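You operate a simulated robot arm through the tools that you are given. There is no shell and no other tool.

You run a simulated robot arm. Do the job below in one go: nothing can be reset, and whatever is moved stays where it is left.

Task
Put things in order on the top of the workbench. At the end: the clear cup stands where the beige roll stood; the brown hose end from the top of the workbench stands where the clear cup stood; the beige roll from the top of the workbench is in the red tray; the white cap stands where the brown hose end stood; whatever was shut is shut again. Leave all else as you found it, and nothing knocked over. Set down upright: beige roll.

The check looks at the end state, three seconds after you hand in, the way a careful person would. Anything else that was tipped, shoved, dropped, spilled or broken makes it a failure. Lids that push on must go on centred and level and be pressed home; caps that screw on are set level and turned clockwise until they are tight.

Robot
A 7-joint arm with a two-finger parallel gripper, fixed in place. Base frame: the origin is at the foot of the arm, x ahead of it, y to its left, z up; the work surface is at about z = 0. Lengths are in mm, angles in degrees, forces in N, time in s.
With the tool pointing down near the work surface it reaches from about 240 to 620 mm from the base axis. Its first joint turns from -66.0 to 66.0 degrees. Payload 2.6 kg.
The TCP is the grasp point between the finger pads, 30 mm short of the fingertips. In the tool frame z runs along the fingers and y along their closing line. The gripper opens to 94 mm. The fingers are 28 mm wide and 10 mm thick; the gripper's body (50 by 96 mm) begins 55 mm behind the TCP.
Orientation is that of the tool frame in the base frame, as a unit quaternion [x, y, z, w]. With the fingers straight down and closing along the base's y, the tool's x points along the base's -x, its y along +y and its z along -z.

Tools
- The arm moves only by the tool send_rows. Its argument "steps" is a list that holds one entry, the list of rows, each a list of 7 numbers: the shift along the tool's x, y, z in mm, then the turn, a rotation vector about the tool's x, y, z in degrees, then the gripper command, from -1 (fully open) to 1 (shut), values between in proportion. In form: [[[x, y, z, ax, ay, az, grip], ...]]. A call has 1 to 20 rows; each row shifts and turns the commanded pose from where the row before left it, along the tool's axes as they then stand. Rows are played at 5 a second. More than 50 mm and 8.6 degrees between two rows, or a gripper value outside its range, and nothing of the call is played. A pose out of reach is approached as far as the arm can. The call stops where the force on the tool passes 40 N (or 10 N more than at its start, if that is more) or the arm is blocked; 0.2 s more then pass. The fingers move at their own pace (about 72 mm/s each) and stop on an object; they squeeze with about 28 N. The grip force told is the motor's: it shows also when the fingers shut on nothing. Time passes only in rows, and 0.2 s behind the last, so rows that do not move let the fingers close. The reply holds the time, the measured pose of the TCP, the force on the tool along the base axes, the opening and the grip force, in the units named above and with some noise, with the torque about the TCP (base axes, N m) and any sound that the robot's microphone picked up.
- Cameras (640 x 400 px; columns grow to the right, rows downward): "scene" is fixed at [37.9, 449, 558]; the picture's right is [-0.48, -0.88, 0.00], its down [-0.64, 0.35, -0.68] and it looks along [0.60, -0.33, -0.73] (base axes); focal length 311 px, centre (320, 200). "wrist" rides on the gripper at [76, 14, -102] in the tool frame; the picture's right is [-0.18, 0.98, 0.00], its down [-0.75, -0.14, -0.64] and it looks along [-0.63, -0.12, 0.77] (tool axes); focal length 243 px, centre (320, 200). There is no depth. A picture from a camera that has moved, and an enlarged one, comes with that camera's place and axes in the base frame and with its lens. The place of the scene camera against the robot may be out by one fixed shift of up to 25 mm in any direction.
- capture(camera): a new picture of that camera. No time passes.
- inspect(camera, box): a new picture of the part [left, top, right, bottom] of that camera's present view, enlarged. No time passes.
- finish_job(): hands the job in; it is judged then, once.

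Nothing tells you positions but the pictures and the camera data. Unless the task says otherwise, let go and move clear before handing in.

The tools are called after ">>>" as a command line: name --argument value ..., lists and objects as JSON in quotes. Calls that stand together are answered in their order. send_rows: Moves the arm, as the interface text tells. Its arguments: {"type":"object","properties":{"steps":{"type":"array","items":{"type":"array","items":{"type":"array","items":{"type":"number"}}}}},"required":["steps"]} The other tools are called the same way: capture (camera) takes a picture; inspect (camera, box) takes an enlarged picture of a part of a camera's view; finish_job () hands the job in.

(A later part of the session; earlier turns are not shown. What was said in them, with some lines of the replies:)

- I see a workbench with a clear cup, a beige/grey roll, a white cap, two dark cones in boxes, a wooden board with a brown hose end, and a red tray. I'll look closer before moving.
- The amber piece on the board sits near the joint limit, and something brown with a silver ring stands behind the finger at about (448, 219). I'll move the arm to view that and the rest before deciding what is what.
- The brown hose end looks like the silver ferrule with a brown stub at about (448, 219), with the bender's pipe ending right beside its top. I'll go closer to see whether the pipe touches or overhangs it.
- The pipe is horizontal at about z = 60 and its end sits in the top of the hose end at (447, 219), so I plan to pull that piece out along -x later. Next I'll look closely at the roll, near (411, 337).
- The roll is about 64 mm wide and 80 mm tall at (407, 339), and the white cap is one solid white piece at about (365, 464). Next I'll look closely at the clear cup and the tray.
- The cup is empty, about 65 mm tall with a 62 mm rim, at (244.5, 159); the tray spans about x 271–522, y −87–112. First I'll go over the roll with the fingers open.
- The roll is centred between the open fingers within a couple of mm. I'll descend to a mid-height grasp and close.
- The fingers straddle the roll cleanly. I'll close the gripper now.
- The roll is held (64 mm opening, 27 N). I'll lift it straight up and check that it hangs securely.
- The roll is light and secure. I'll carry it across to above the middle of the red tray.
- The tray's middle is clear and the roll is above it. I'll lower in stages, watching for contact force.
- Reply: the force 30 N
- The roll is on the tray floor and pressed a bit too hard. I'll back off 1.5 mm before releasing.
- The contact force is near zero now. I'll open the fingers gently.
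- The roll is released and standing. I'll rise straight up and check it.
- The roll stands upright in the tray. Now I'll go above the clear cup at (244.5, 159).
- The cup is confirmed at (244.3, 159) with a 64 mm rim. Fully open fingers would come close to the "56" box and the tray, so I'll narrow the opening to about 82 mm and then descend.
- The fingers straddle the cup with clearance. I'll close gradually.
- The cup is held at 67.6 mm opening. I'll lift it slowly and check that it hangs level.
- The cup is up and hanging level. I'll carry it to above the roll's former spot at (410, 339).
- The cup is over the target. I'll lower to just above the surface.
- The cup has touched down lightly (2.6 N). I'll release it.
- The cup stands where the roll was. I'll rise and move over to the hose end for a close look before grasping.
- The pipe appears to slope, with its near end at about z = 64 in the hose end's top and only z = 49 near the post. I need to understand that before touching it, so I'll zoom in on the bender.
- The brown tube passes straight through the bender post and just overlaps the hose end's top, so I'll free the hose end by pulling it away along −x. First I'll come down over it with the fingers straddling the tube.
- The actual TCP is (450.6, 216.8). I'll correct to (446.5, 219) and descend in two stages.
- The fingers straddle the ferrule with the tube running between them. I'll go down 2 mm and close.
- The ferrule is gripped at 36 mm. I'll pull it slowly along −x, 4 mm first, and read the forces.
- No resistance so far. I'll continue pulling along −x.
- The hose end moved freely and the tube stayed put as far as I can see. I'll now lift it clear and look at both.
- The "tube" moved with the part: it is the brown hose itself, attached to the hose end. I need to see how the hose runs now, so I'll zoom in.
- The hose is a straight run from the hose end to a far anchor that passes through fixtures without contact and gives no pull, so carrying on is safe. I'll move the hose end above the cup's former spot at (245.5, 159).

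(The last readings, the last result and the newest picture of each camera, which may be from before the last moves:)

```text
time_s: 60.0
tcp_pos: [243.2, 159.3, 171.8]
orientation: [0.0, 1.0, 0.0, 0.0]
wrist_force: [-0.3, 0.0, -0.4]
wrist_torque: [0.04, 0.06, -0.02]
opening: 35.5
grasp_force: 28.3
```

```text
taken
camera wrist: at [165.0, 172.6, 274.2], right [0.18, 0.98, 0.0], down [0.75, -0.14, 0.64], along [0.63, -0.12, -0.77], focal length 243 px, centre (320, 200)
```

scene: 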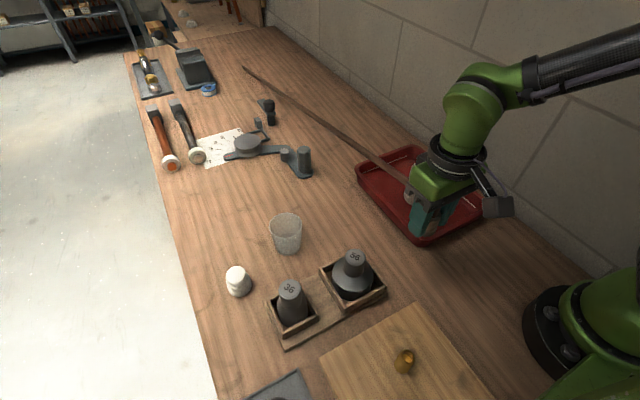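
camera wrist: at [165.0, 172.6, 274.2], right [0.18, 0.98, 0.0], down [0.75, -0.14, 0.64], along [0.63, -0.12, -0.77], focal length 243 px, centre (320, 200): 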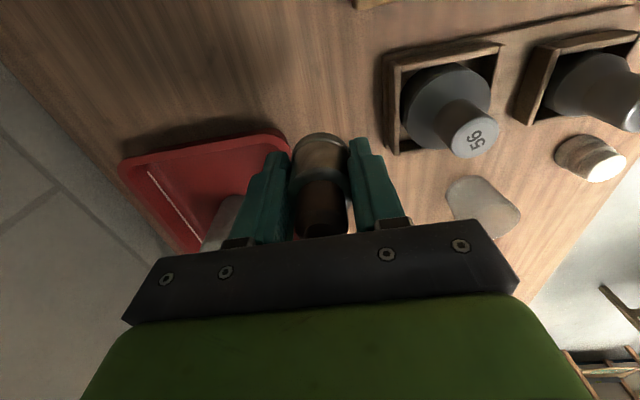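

The hose end is above the cup's former spot with no pull on it. I'll lower it to just above the surface.

>>> send_rows --steps '[[[0, 0, 10, 0, 0, 0, 1], [0, 0, 20, 0, 0, 0, 1], [0, 0, 20, 0, 0, 0, 1], [0, 0, 20, 0, 0, 0, 1], [0, 0, 20, 0, 0, 0, 1], [0, 0, 20, 0, 0, 0, 1], [0, 0, 14, 0, 0, 0, 1], [0, 0, 7, 0, 0, 0, 1], [0, 0, 0, 0, 0, 0, 1], [0, 0, 0, 0, 0, 0, 1]]]'

>>> inspect --camera "scene" --box '[320, 130, 500, 300]'

>>> capture --camera "wrist"

```text
time_s: 62.2
tcp_pos: [242.3, 158.9, 41.0]
orientation: [-0.001, 1.0, 0.0, 0.001]
wrist_force: [-0.2, -0.1, -1.1]
wrist_torque: [0.02, 0.0, 0.01]
opening: 35.5
grasp_force: 28.0
```

```text
2.35 times, centred on (410, 215) of scene
camera zoom: at [37.9, 449.0, 558.0], right [-0.48, -0.88, 0.0], down [-0.64, 0.35, -0.68], along [0.6, -0.33, -0.73], focal length 733 px, centre (108, 165)
```

zoom: 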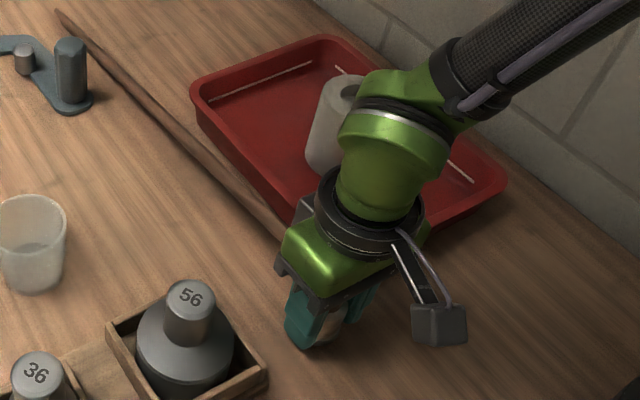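

```text
taken
camera wrist: at [164.9, 171.4, 143.4], right [0.18, 0.98, 0.0], down [0.75, -0.14, 0.64], along [0.63, -0.12, -0.77], focal length 243 px, centre (320, 200)
```

wrist: 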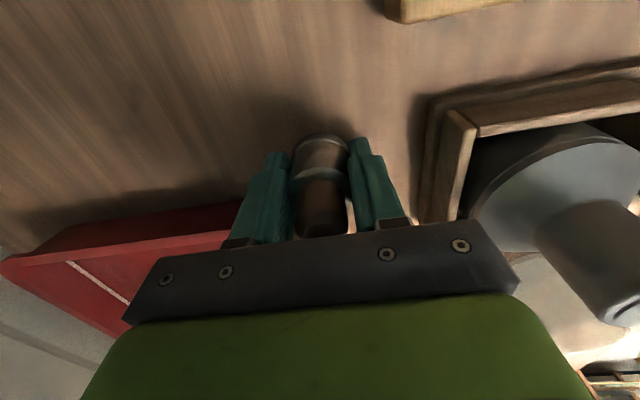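

>>> send_rows --steps '[[[-1.2, 0.3, 2, 0, 0, 0, 1], [0, 0, 1.5, 0, 0, 0, 1], [0, 0, 0, 0, 0, 0, 1], [0, 0, 0, 0, 0, 0, 1]]]'

```text
time_s: 63.2
tcp_pos: [244.5, 158.1, 37.5]
orientation: [0.0, 1.0, 0.0, 0.0]
wrist_force: [0.4, 0.2, -1.9]
wrist_torque: [0.03, -0.03, 0.0]
opening: 35.4
grasp_force: 27.8
```

>>> send_rows --steps '[[[0, 0, 1, 0, 0, 0, 1], [0, 0, 0, 0, 0, 0, 1], [0, 0, 0, 0, 0, 0, 1]]]'

```text
time_s: 64.0
tcp_pos: [243.5, 159.6, 36.8]
orientation: [0.0, 1.0, 0.0, 0.001]
wrist_force: [-0.1, -0.3, -0.9]
wrist_torque: [-0.04, 0.01, -0.02]
opening: 35.6
grasp_force: 27.8
```

>>> send_rows --steps '[[[0, 0, 1, 0, 0, 0, 1], [0, 0, 0, 0, 0, 0, 1], [0, 0, 0, 0, 0, 0, 1]]]'

```text
time_s: 64.8
tcp_pos: [243.8, 157.5, 35.9]
orientation: [0.0, 1.0, 0.001, 0.0]
wrist_force: [-11.1, -4.3, 38.2]
wrist_torque: [-0.13, -0.19, -0.08]
opening: 35.7
grasp_force: 27.9
```

Firm contact; I'll back off slightly to unload it before releasing.

>>> send_rows --steps '[[[0, 0, -0.6, 0, 0, 0, 1], [0, 0, 0, 0, 0, 0, 1], [0, 0, 0, 0, 0, 0, 1]]]'

```text
time_s: 65.6
tcp_pos: [245.0, 158.8, 34.4]
orientation: [0.0, 1.0, 0.0, 0.0]
wrist_force: [-3.8, -8.6, 33.5]
wrist_torque: [-0.15, -0.39, -0.11]
opening: 35.9
grasp_force: 27.5
```

>>> send_rows --steps '[[[0, 0, -0.7, 0, 0, 0, 1], [0, 0, 0, 0, 0, 0, 1], [0, 0, 0, 0, 0, 0, 1]]]'

>>> capture --camera "wrist"

```text
time_s: 66.4
tcp_pos: [242.2, 159.9, 34.4]
orientation: [-0.001, 1.0, 0.0, -0.001]
wrist_force: [4.3, -0.5, 9.7]
wrist_torque: [-0.01, -0.35, -0.01]
opening: 35.8
grasp_force: 28.3
```

```text
taken
camera wrist: at [165.9, 172.9, 137.7], right [0.18, 0.98, 0.0], down [0.75, -0.14, 0.64], along [0.63, -0.12, -0.77], focal length 243 px, centre (320, 200)
```

wrist: 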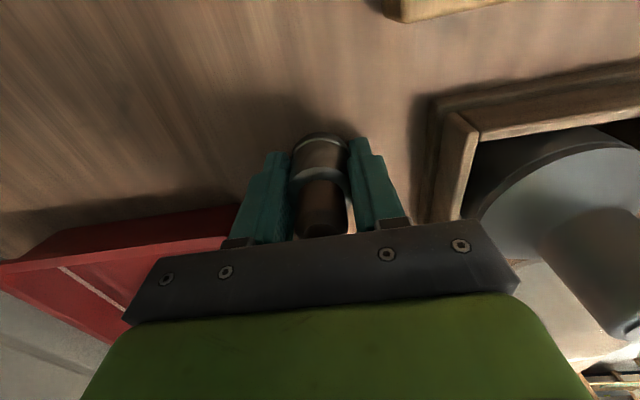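

>>> send_rows --steps '[[[0, 0, -0.4, 0, 0, 0, 1], [0, 0, 0, 0, 0, 0, 1], [0, 0, 0, 0, 0, 0, 1]]]'

```text
time_s: 67.2
tcp_pos: [243.7, 159.8, 35.0]
orientation: [0.0, 1.0, -0.001, -0.002]
wrist_force: [-1.1, 1.0, 0.6]
wrist_torque: [0.0, -0.04, 0.04]
opening: 35.7
grasp_force: 28.2
```

Unloaded now. I'll open to about 60 mm to release.

>>> send_rows --steps '[[[0, 0, 0, 0, 0, 0, 0.15], [0, 0, 0, 0, 0, 0, 0.0], [0, 0, 0, 0, 0, 0, -0.28], [0, 0, 0, 0, 0, 0, -0.28], [0, 0, 0, 0, 0, 0, -0.28]]]'

>>> capture --camera "wrist"

>>> inspect --camera "scene" --box '[320, 130, 500, 300]'

```text
time_s: 68.4
tcp_pos: [244.4, 158.7, 36.4]
orientation: [0.001, 1.0, 0.0, 0.0]
wrist_force: [0.0, -0.2, 0.3]
wrist_torque: [0.0, 0.0, 0.03]
opening: 60.2
grasp_force: 0.0
```

```text
taken
camera wrist: at [166.8, 172.8, 138.2], right [0.18, 0.98, 0.0], down [0.75, -0.14, 0.64], along [0.63, -0.12, -0.77], focal length 243 px, centre (320, 200)
```

wrist: 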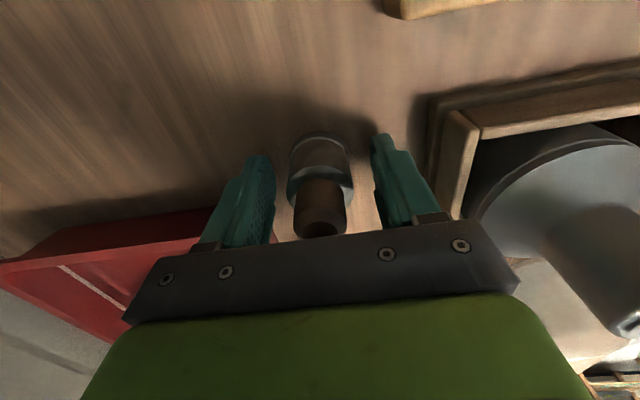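

```text
2.35 times, centred on (410, 215) of scene
camera zoom: at [37.9, 449.0, 558.0], right [-0.48, -0.88, 0.0], down [-0.64, 0.35, -0.68], along [0.6, -0.33, -0.73], focal length 733 px, centre (108, 165)
```

zoom: 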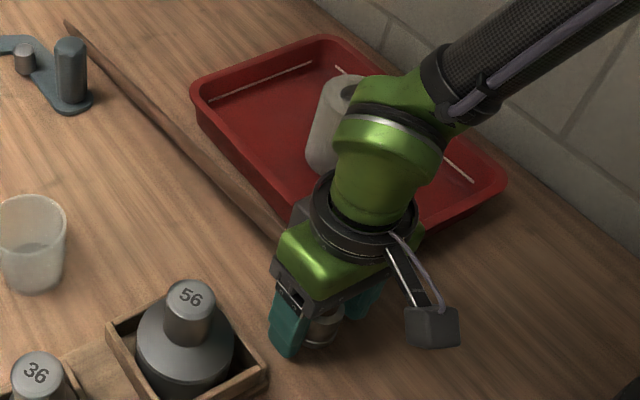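

The hose end stands at about (245, 158.5). I'll rise straight up and check it from above.

>>> send_rows --steps '[[[0, 0, -8, 0, 0, 0, -0.28], [0, 0, -15, 0, 0, 0, -0.28], [0, 0, -25, 0, 0, 0, -0.28], [0, 0, -30, 0, 0, 0, -0.28], [0, 0, -30, 0, 0, 0, -0.28], [0, 0, -30, 0, 0, 0, -0.28], [0, 0, 0, 0, 0, 0, -0.28]]]'

>>> capture --camera "wrist"

>>> capture --camera "scene"

>>> inspect --camera "scene" --box '[340, 180, 480, 310]'

```text
time_s: 70.0
tcp_pos: [244.6, 159.8, 174.8]
orientation: [-0.001, 1.0, 0.0, 0.0]
wrist_force: [0.6, -0.1, -0.2]
wrist_torque: [0.05, -0.01, -0.02]
opening: 60.1
grasp_force: 0.0
```

```text
taken
camera wrist: at [166.8, 173.5, 278.4], right [0.18, 0.98, 0.0], down [0.75, -0.14, 0.64], along [0.63, -0.12, -0.77], focal length 243 px, centre (320, 200)
```

wrist: 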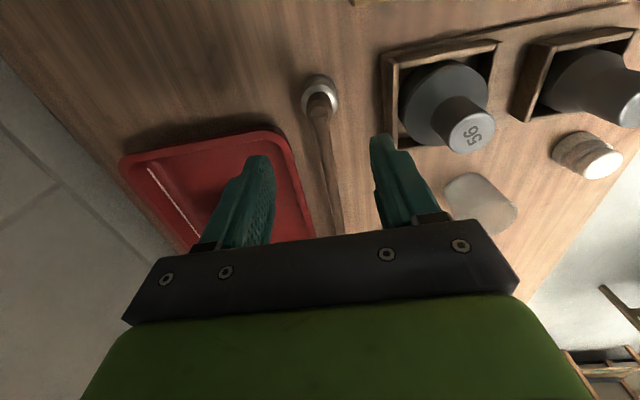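

```text
taken
```

scene: 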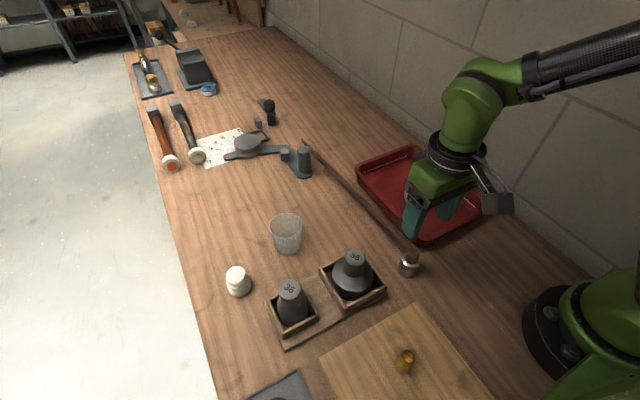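

```text
3.08 times, centred on (410, 245) of scene
camera zoom: at [37.9, 449.0, 558.0], right [-0.48, -0.88, 0.0], down [-0.64, 0.35, -0.68], along [0.6, -0.33, -0.73], focal length 958 px, centre (43, 62)
```

zoom: 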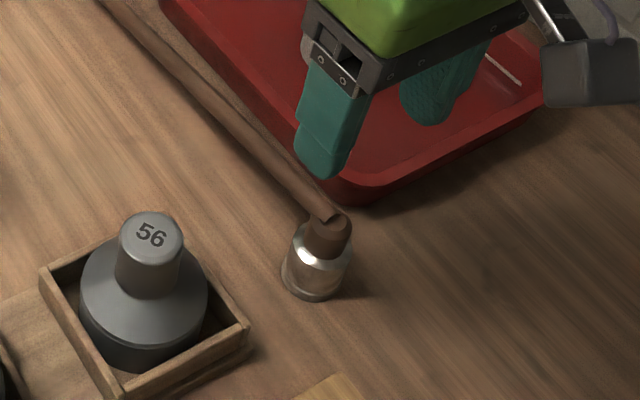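

The hose end stands upright where the cup was. Now I'll go to the white cap, near (368, 461), staying high.

>>> send_rows --steps '[[[-11.5, 28, -6, 0, 0, 0, -0.5], [-11.5, 28, -6, 0, 0, 0, -0.5], [-11.5, 28, -6, 0, 0, 0, -0.5], [-11.5, 28, -6, 0, 0, 0, -0.5], [-11.5, 28, 0, 0, 0, 0, -0.5], [-11.5, 28, 0, 0, 0, 0, -0.5], [-11.5, 28, 0, 0, 0, 0, -0.5], [-11.5, 28, 0, 0, 0, 0, -0.5], [-11.5, 28, 0, 0, 0, 0, -0.5], [-11.5, 28, 0, 0, 0, 0, -0.5], [0, 0, 0, 0, 0, 0, -0.5], [0, 0, 0, 0, 0, 0, -0.5]]]'

>>> capture --camera "wrist"

>>> inspect --camera "wrist" --box '[250, 30, 410, 150]'

```text
time_s: 72.6
tcp_pos: [360.5, 438.8, 194.8]
orientation: [0.0, 1.0, 0.0, 0.0]
wrist_force: [1.0, -0.2, 0.6]
wrist_torque: [-0.01, 0.02, 0.06]
opening: 70.5
grasp_force: 0.1
```

```text
taken
camera wrist: at [284.0, 453.2, 299.1], right [0.18, 0.98, 0.0], down [0.75, -0.14, 0.64], along [0.63, -0.12, -0.77], focal length 243 px, centre (320, 200)
```

wrist: 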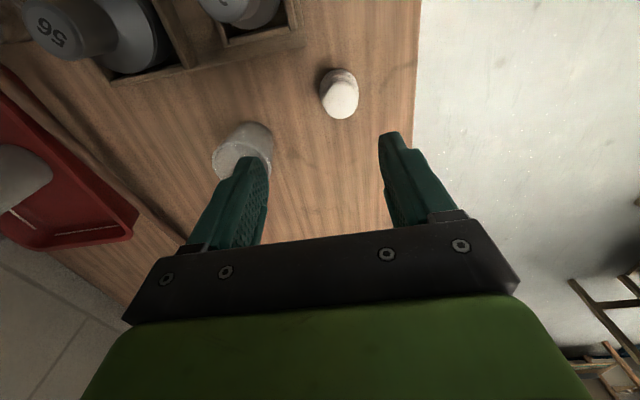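

```text
3.33 times, centred on (330, 90) of wrist
camera zoom: at [284.0, 453.2, 299.1], right [0.18, 0.98, 0.0], down [0.75, -0.14, 0.64], along [0.63, -0.12, -0.77], focal length 809 px, centre (287, 567)
```

zoom: 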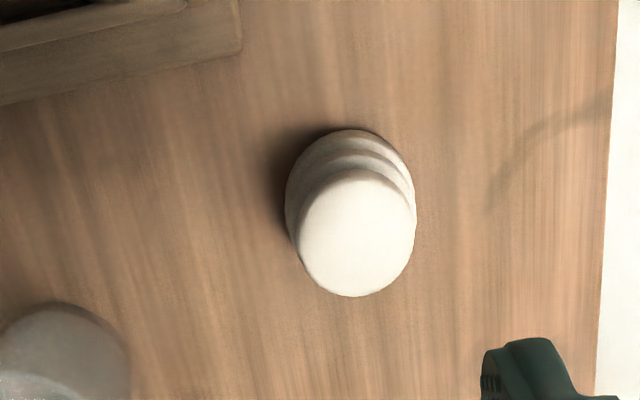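

The cap is at about (368, 459), 40 mm tall with a base about 45 mm wide. I'll move over it and descend in stages.

>>> send_rows --steps '[[[-7.5, 20.1, 0, 0, 0, 0, -0.5], [0, 0, 25, 0, 0, 0, -0.5], [0, 0, 30, 0, 0, 0, -0.5], [0, 0, 30, 0, 0, 0, -0.5], [0, 0, 20, 0, 0, 0, -0.5], [0, 0, 0, 0, 0, 0, -0.5], [0, 0, 0, 0, 0, 0, -0.5]]]'

>>> capture --camera "wrist"

>>> inspect --camera "scene" --box '[180, 200, 330, 320]'

```text
time_s: 74.2
tcp_pos: [367.2, 458.9, 92.2]
orientation: [0.0, 1.0, 0.0, 0.0]
wrist_force: [0.1, -0.2, 0.6]
wrist_torque: [-0.02, -0.01, -0.01]
opening: 70.6
grasp_force: 0.0
```

```text
taken
camera wrist: at [289.0, 472.8, 194.5], right [0.18, 0.98, 0.0], down [0.75, -0.14, 0.64], along [0.63, -0.12, -0.77], focal length 243 px, centre (320, 200)
```

wrist: 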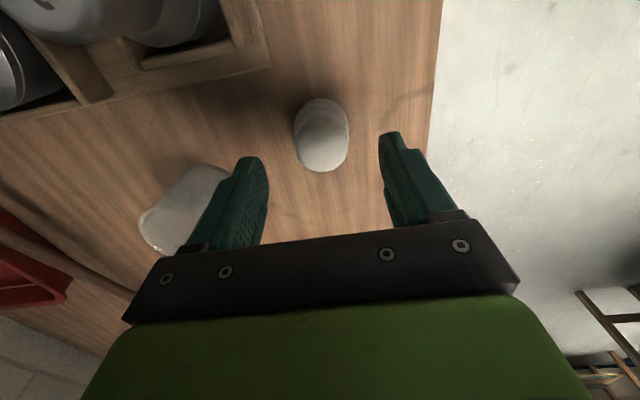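

```text
3.33 times, centred on (255, 260) of scene
camera zoom: at [37.9, 449.0, 558.0], right [-0.48, -0.88, 0.0], down [-0.64, 0.35, -0.68], along [0.6, -0.33, -0.73], focal length 1038 px, centre (537, 0)
```

zoom: 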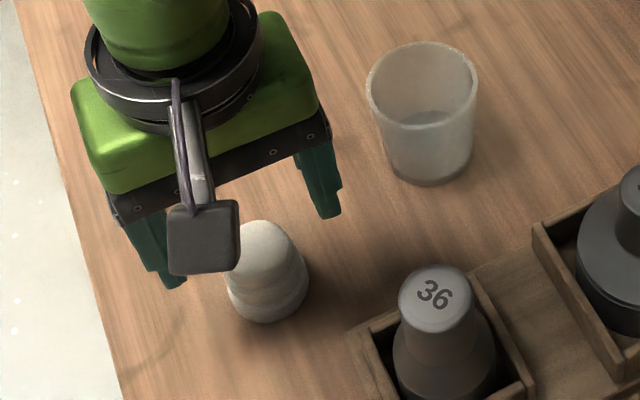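

>>> send_rows --steps '[[[-1, 0, 15, 0, 0, 0, -0.5], [0, 0, 15, 0, 0, 0, -0.5], [0, 0, 15, 0, 0, 0, -0.5], [0, 0, 11, 0, 0, 0, -0.5], [0, 0, 2, 0, 0, 0, -0.5], [0, 0, 0, 0, 0, 0, -0.5], [0, 0, 0, 0, 0, 0, -0.5]]]'

>>> capture --camera "wrist"

>>> inspect --camera "scene" --box '[180, 200, 330, 320]'

```text
time_s: 75.8
tcp_pos: [368.2, 459.0, 33.9]
orientation: [0.001, 1.0, 0.0, 0.0]
wrist_force: [0.4, 0.4, 0.3]
wrist_torque: [0.01, -0.01, -0.01]
opening: 70.5
grasp_force: 0.0
```

```text
taken
camera wrist: at [290.2, 472.6, 138.0], right [0.18, 0.98, 0.0], down [0.75, -0.14, 0.64], along [0.63, -0.12, -0.77], focal length 243 px, centre (320, 200)
```

wrist: 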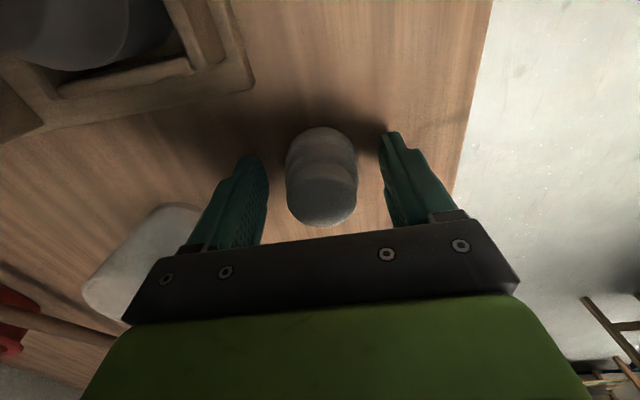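

```text
3.33 times, centred on (255, 260) of scene
camera zoom: at [37.9, 449.0, 558.0], right [-0.48, -0.88, 0.0], down [-0.64, 0.35, -0.68], along [0.6, -0.33, -0.73], focal length 1038 px, centre (537, 0)
```

zoom: 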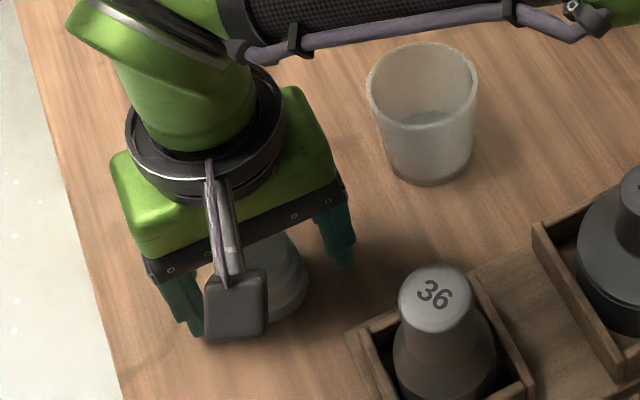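

The cap is centred between the fingers. I'll close gradually.

>>> send_rows --steps '[[[0, 0, 0, 0, 0, 0, -0.2], [0, 0, 0, 0, 0, 0, -0.05], [0, 0, 0, 0, 0, 0, 0.05], [0, 0, 0, 0, 0, 0, 1], [0, 0, 0, 0, 0, 0, 1], [0, 0, 0, 0, 0, 0, 1]]]'

>>> capture --camera "wrist"

```text
time_s: 77.2
tcp_pos: [367.8, 460.2, 34.9]
orientation: [-0.001, 1.0, 0.001, 0.0]
wrist_force: [-0.6, -0.3, -0.3]
wrist_torque: [0.02, 0.01, 0.0]
opening: 41.6
grasp_force: 28.0
```

```text
taken
camera wrist: at [290.2, 472.6, 138.1], right [0.18, 0.98, 0.0], down [0.75, -0.14, 0.64], along [0.63, -0.12, -0.77], focal length 243 px, centre (320, 200)
```

wrist: 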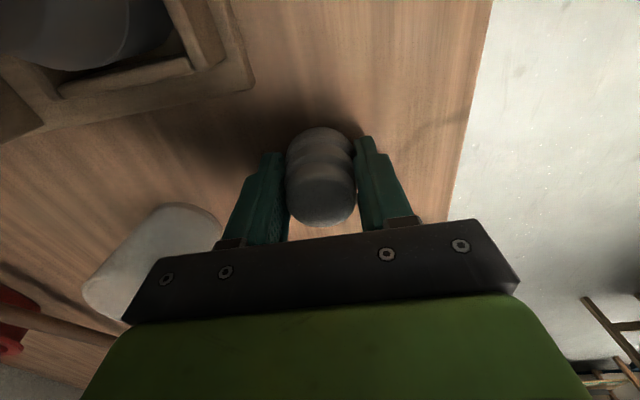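

The cap is gripped at 41.6 mm. I'll lift a little and check what comes up.

>>> send_rows --steps '[[[0, 0, -3, 0, 0, 0, 1], [0, 0, -7, 0, 0, 0, 1], [0, 0, -10, 0, 0, 0, 1], [0, 0, -10, 0, 0, 0, 1], [0, 0, 0, 0, 0, 0, 1]]]'

>>> capture --camera "wrist"

>>> inspect --camera "scene" --box '[180, 200, 330, 320]'

```text
time_s: 78.4
tcp_pos: [367.8, 458.2, 65.3]
orientation: [0.0, 1.0, 0.0, 0.0]
wrist_force: [-0.1, 0.6, -0.8]
wrist_torque: [0.02, 0.02, 0.04]
opening: 41.3
grasp_force: 28.1
```

```text
taken
camera wrist: at [289.8, 472.6, 167.6], right [0.18, 0.98, 0.0], down [0.75, -0.14, 0.64], along [0.63, -0.12, -0.77], focal length 243 px, centre (320, 200)
```

wrist: 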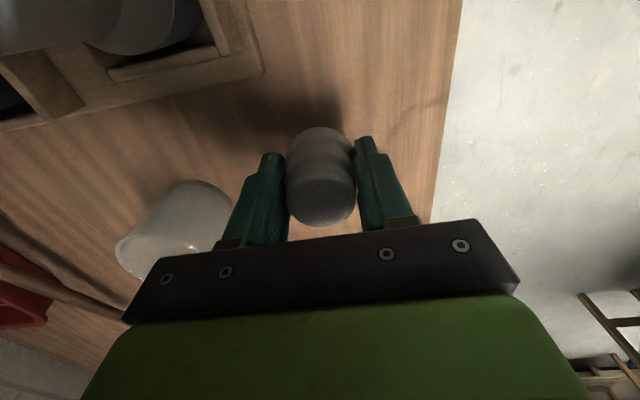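

```text
3.33 times, centred on (255, 260) of scene
camera zoom: at [37.9, 449.0, 558.0], right [-0.48, -0.88, 0.0], down [-0.64, 0.35, -0.68], along [0.6, -0.33, -0.73], focal length 1038 px, centre (537, 0)
```

zoom: 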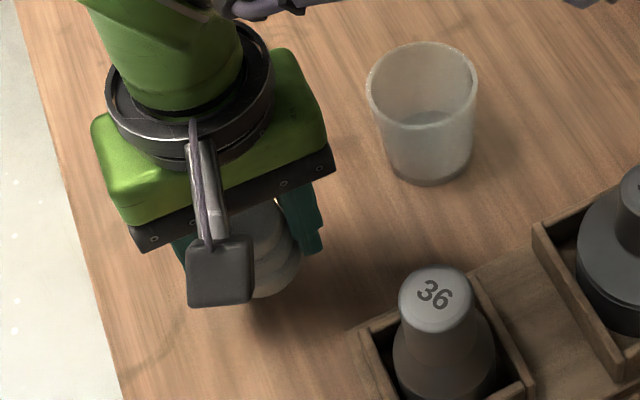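

The whole cap lifted cleanly with nothing under it. I'll raise it further and carry it high toward the hose end's original spot at (448.5, 218.7).

>>> send_rows --steps '[[[0, 0, -15, 0, 0, 0, 1], [0, 0, -25, 0, 0, 0, 1], [0, 0, -30, 0, 0, 0, 1], [0, 0, -30, 0, 0, 0, 1], [0, 0, -25, 0, 0, 0, 1], [-4, -10, 0, 0, 0, 0, 1], [-7, -21, 0, 0, 0, 0, 1], [-7, -21, 0, 0, 0, 0, 1], [-7, -21, 0, 0, 0, 0, 1], [-7, -21, 0, 0, 0, 0, 1], [-7, -21, 0, 0, 0, 0, 1], [-7, -21, 0, 0, 0, 0, 1], [-7, -21, 0, 0, 0, 0, 1], [-7, -21, 0, 0, 0, 0, 1], [-7, -21, 0, 0, 0, 0, 1], [-7, -21, 0, 0, 0, 0, 1], [-6, -20, 0, 0, 0, 0, 1], [0, 0, 0, 0, 0, 0, 1], [0, 0, 0, 0, 0, 0, 1]]]'

>>> capture --camera "wrist"

>>> capture --camera "scene"

```text
time_s: 82.4
tcp_pos: [448.0, 221.0, 190.6]
orientation: [-0.001, 1.0, 0.0, 0.0]
wrist_force: [-0.4, 0.3, -0.1]
wrist_torque: [0.0, -0.02, -0.02]
opening: 41.4
grasp_force: 27.5
```

```text
taken
camera wrist: at [370.3, 233.1, 294.4], right [0.18, 0.98, 0.0], down [0.75, -0.14, 0.64], along [0.63, -0.12, -0.77], focal length 243 px, centre (320, 200)
```

wrist: 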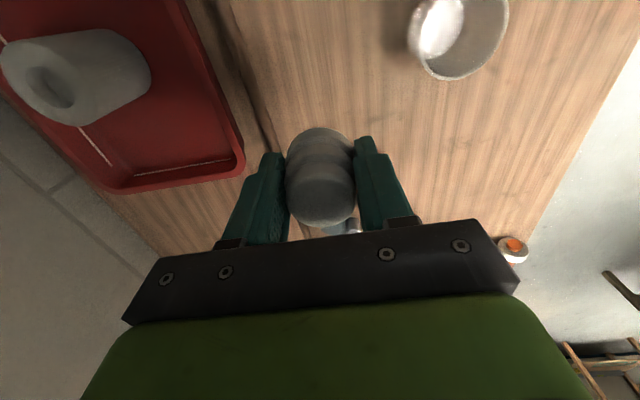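

```text
taken
```

scene: 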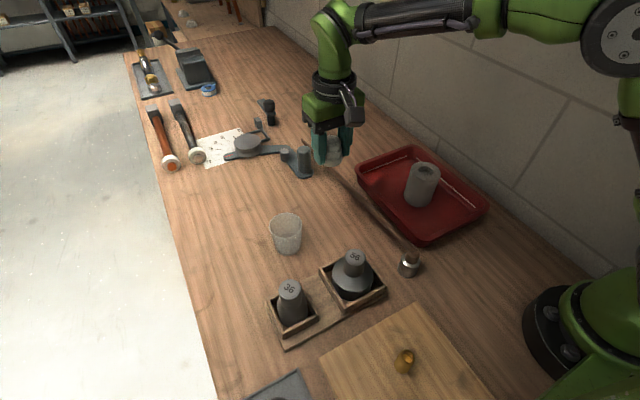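

The cap is over the target and the hose runs well to the side (y ≈ 155). I'll correct slightly and lower to just above the surface.

>>> send_rows --steps '[[[0.5, -1.8, 10, 0, 0, 0, 1], [0, 0, 25, 0, 0, 0, 1], [0, 0, 25, 0, 0, 0, 1], [0, 0, 25, 0, 0, 0, 1], [0, 0, 25, 0, 0, 0, 1], [0, 0, 20, 0, 0, 0, 1], [0, 0, 13, 0, 0, 0, 1], [0, 0, 7, 0, 0, 0, 1], [0, 0, 0, 0, 0, 0, 1], [0, 0, 0, 0, 0, 0, 1]]]'

>>> capture --camera "wrist"

>>> inspect --camera "scene" --box '[250, 110, 410, 250]'

```text
time_s: 84.6
tcp_pos: [447.2, 219.7, 39.2]
orientation: [0.0, 1.0, 0.0, 0.001]
wrist_force: [0.3, 0.0, 0.3]
wrist_torque: [-0.02, -0.04, 0.0]
opening: 41.4
grasp_force: 28.1
```

```text
taken
camera wrist: at [370.3, 232.2, 141.8], right [0.18, 0.98, 0.0], down [0.75, -0.14, 0.64], along [0.63, -0.12, -0.77], focal length 243 px, centre (320, 200)
```

wrist: 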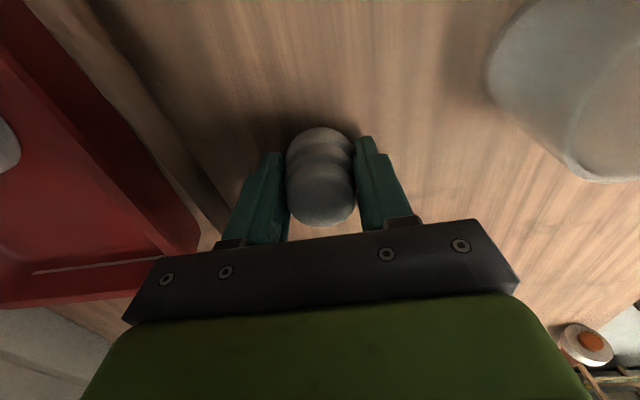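

```text
2.86 times, centred on (330, 180) of scene
camera zoom: at [37.9, 449.0, 558.0], right [-0.48, -0.88, 0.0], down [-0.64, 0.35, -0.68], along [0.6, -0.33, -0.73], focal length 890 px, centre (291, 257)
```

zoom: 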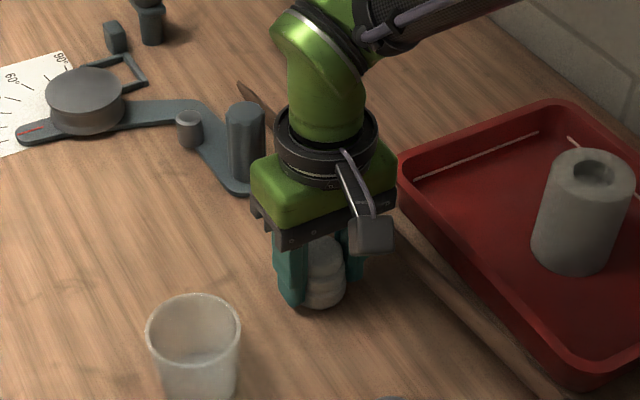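

>>> send_rows --steps '[[[0, 0, 1.5, 0, 0, 0, 1], [0, 0, 1, 0, 0, 0, 1], [0, 0, 0, 0, 0, 0, 1], [0, 0, 0, 0, 0, 0, 1]]]'

```text
time_s: 85.6
tcp_pos: [447.0, 219.6, 36.0]
orientation: [0.0, 1.0, 0.0, 0.0]
wrist_force: [0.2, -0.4, -0.2]
wrist_torque: [0.02, 0.02, 0.03]
opening: 41.3
grasp_force: 28.5
```

>>> send_rows --steps '[[[0, 0, 0.7, 0, 0, 0, 1], [0, 0, 0, 0, 0, 0, 1], [0, 0, 0, 0, 0, 0, 1]]]'

```text
time_s: 86.4
tcp_pos: [447.1, 217.9, 35.9]
orientation: [0.0, 1.0, 0.0, 0.0]
wrist_force: [0.3, 1.0, 0.2]
wrist_torque: [0.03, -0.02, -0.01]
opening: 41.4
grasp_force: 27.9
```

>>> send_rows --steps '[[[0, 0, 0.7, 0, 0, 0, 1], [0, 0, 0, 0, 0, 0, 1], [0, 0, 0, 0, 0, 0, 1]]]'

```text
time_s: 87.2
tcp_pos: [448.4, 218.9, 35.7]
orientation: [0.0, 1.0, 0.001, 0.0]
wrist_force: [-0.8, 0.1, 4.6]
wrist_torque: [-0.02, 0.08, 0.02]
opening: 41.2
grasp_force: 27.9
```

Light contact (4.6 N). I'll release to a narrow opening.

>>> send_rows --steps '[[[0, 0, 0, 0, 0, 0, 0.05], [0, 0, 0, 0, 0, 0, -0.1], [0, 0, 0, 0, 0, 0, -0.3], [0, 0, 0, 0, 0, 0, -0.3], [0, 0, 0, 0, 0, 0, -0.3]]]'

>>> capture --camera "wrist"

>>> inspect --camera "scene" --box '[250, 110, 410, 250]'

```text
time_s: 88.4
tcp_pos: [447.8, 218.8, 35.4]
orientation: [0.0, 1.0, -0.001, 0.0]
wrist_force: [-0.3, -0.2, -0.3]
wrist_torque: [-0.04, 0.02, -0.02]
opening: 61.0
grasp_force: 0.0
```

```text
taken
camera wrist: at [370.0, 231.7, 138.3], right [0.18, 0.98, 0.0], down [0.75, -0.14, 0.64], along [0.63, -0.12, -0.77], focal length 243 px, centre (320, 200)
```

wrist: 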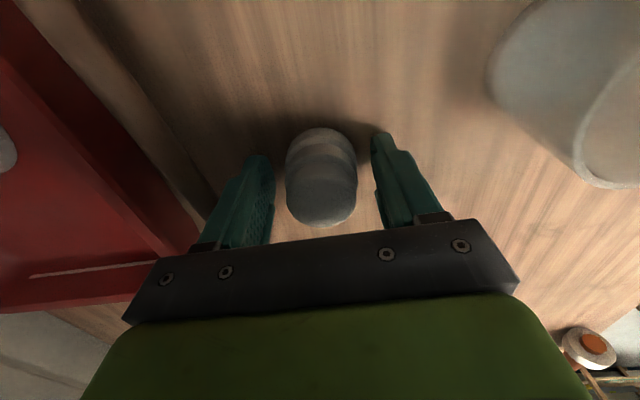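

```text
2.86 times, centred on (330, 180) of scene
camera zoom: at [37.9, 449.0, 558.0], right [-0.48, -0.88, 0.0], down [-0.64, 0.35, -0.68], along [0.6, -0.33, -0.73], focal length 890 px, centre (291, 257)
```

zoom: 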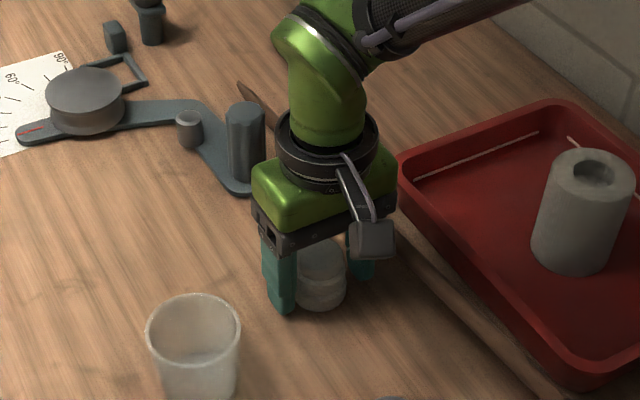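

The cap is standing free. I'll rise straight up and check the whole bench.

>>> send_rows --steps '[[[0, 0, -8, 0, 0, 0, -0.3], [0, 0, -15, 0, 0, 0, -0.3], [0, 0, -25, 0, 0, 0, -0.3], [0, 0, -30, 0, 0, 0, -0.3], [0, 0, -30, 0, 0, 0, -0.3], [0, 0, -30, 0, 0, 0, -0.3], [0, 0, -30, 0, 0, 0, -0.3], [0, 0, 0, 0, 0, 0, -0.3]]]'

>>> capture --camera "wrist"

>>> capture --camera "scene"

```text
time_s: 90.2
tcp_pos: [446.4, 222.7, 204.7]
orientation: [0.0, 1.0, 0.0, 0.0]
wrist_force: [0.5, -0.8, 0.2]
wrist_torque: [-0.03, 0.02, -0.03]
opening: 60.8
grasp_force: 0.1
```

```text
taken
camera wrist: at [369.1, 236.1, 307.7], right [0.18, 0.98, 0.0], down [0.75, -0.14, 0.64], along [0.63, -0.12, -0.77], focal length 243 px, centre (320, 200)
```

wrist: 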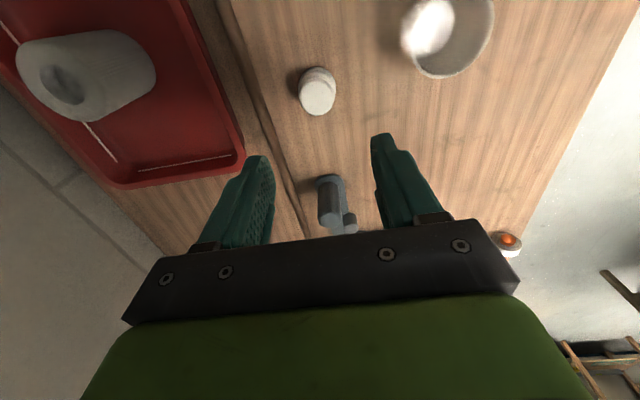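

```text
taken
```

scene: 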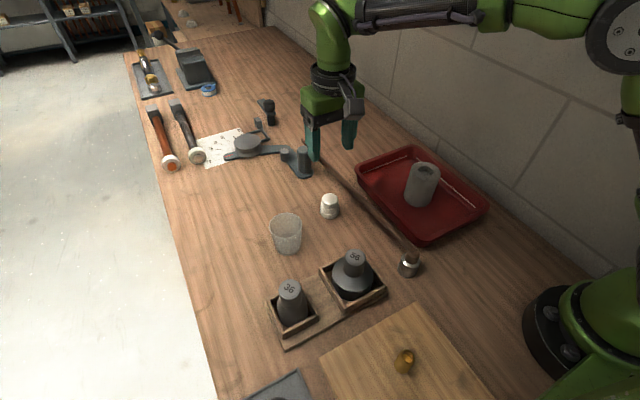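

All four moves look done. I'll back the arm away to a high, clear pose and check the scene against the start.

>>> send_rows --steps '[[[20, 0, -20, 0, 0, 0, -0.3], [25, -10, -20, 0, 0, 0, -0.3], [25, -20, -20, 0, 0, 0, -0.3], [25, -30, -10, 0, 0, 0, -0.3], [25, -30, 0, 0, 0, 0, -0.3], [10, -30, 0, 0, 0, 0, -0.3], [0, -30, 0, 0, 0, 0, -0.3], [0, -30, 0, 0, 0, 0, -0.3], [0, 0, 0, 0, 0, 0, -0.3]]]'

>>> capture --camera "scene"

>>> inspect --camera "scene" --box '[200, 180, 460, 400]'

>>> inspect --camera "scene" --box '[120, 30, 360, 200]'

>>> inspect --camera "scene" --box '[300, 120, 500, 300]'

```text
time_s: 92.2
tcp_pos: [316.6, 40.0, 270.8]
orientation: [0.0, 1.0, 0.0, -0.001]
wrist_force: [-0.7, -0.3, -0.5]
wrist_torque: [-0.01, -0.01, 0.02]
opening: 61.3
grasp_force: 0.0
```

```text
taken
```

scene: 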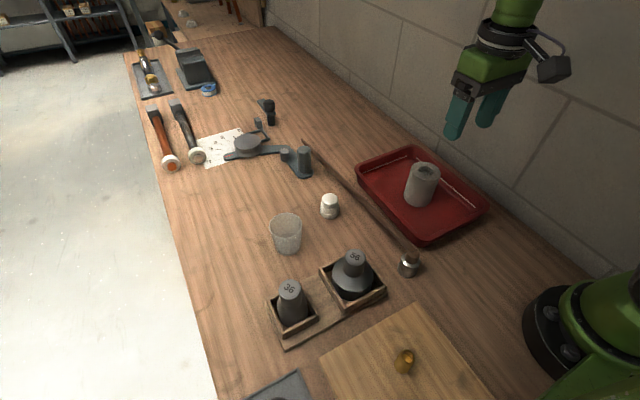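

```text
1.82 times, centred on (330, 290) of scene
camera zoom: at [37.9, 449.0, 558.0], right [-0.48, -0.88, 0.0], down [-0.64, 0.35, -0.68], along [0.6, -0.33, -0.73], focal length 566 px, centre (302, 36)
```

zoom: 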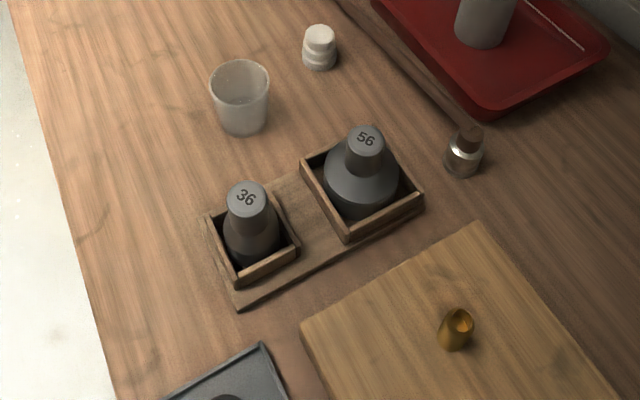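

```text
2.35 times, centred on (240, 115) of scene
camera zoom: at [37.9, 449.0, 558.0], right [-0.48, -0.88, 0.0], down [-0.64, 0.35, -0.68], along [0.6, -0.33, -0.73], focal length 733 px, centre (508, 400)
```

zoom: 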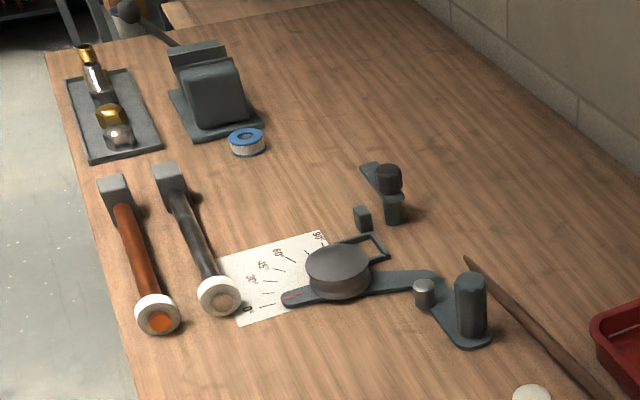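

```text
2.22 times, centred on (400, 210) of scene
camera zoom: at [37.9, 449.0, 558.0], right [-0.48, -0.88, 0.0], down [-0.64, 0.35, -0.68], along [0.6, -0.33, -0.73], focal length 692 px, centre (142, 178)
```

zoom: 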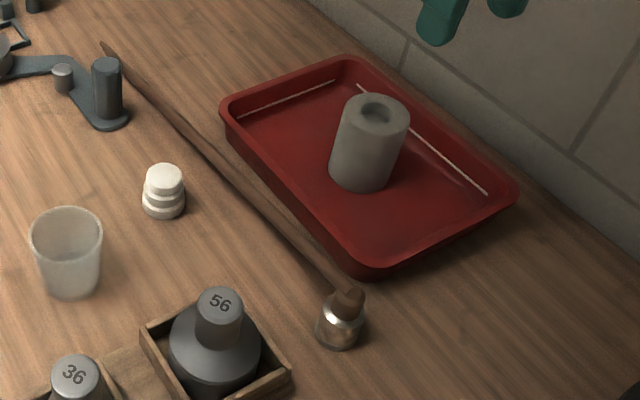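

Everything checks out against the first picture: the cup stands at the roll's spot, the hose end at the cup's and the cap at the hose end's. The roll is upright in the red tray, and nothing else has moved. The arm is clear, so I'm handing in.

>>> finish_job

```text
The job is handed in.
```

The bench is in order and the job is handed in; I haven't seen the check's result.

- **Clear cup:** it stands where the beige roll stood, at about (410, 340).
- **Brown hose end:** it stands where the clear cup stood, at about (245, 159).
- **Beige roll:** it stands upright near the middle of the red tray.
- **White cap:** it stands where the brown hose end stood, at about (448, 219).

The brown tube that looked like part of the bender turned out to be the hose itself, attached to the hose end. It moved along with the hose end and now runs beside the tray's left edge. It gave no pull, and nothing else shifted.

Nothing on the bench needed shutting. Compared with the first picture, everything else is where it was. The roll and the hose end were each pressed down harder than I meant (about 29 N and 38 N). I backed off before letting go, and both stood cleanly.
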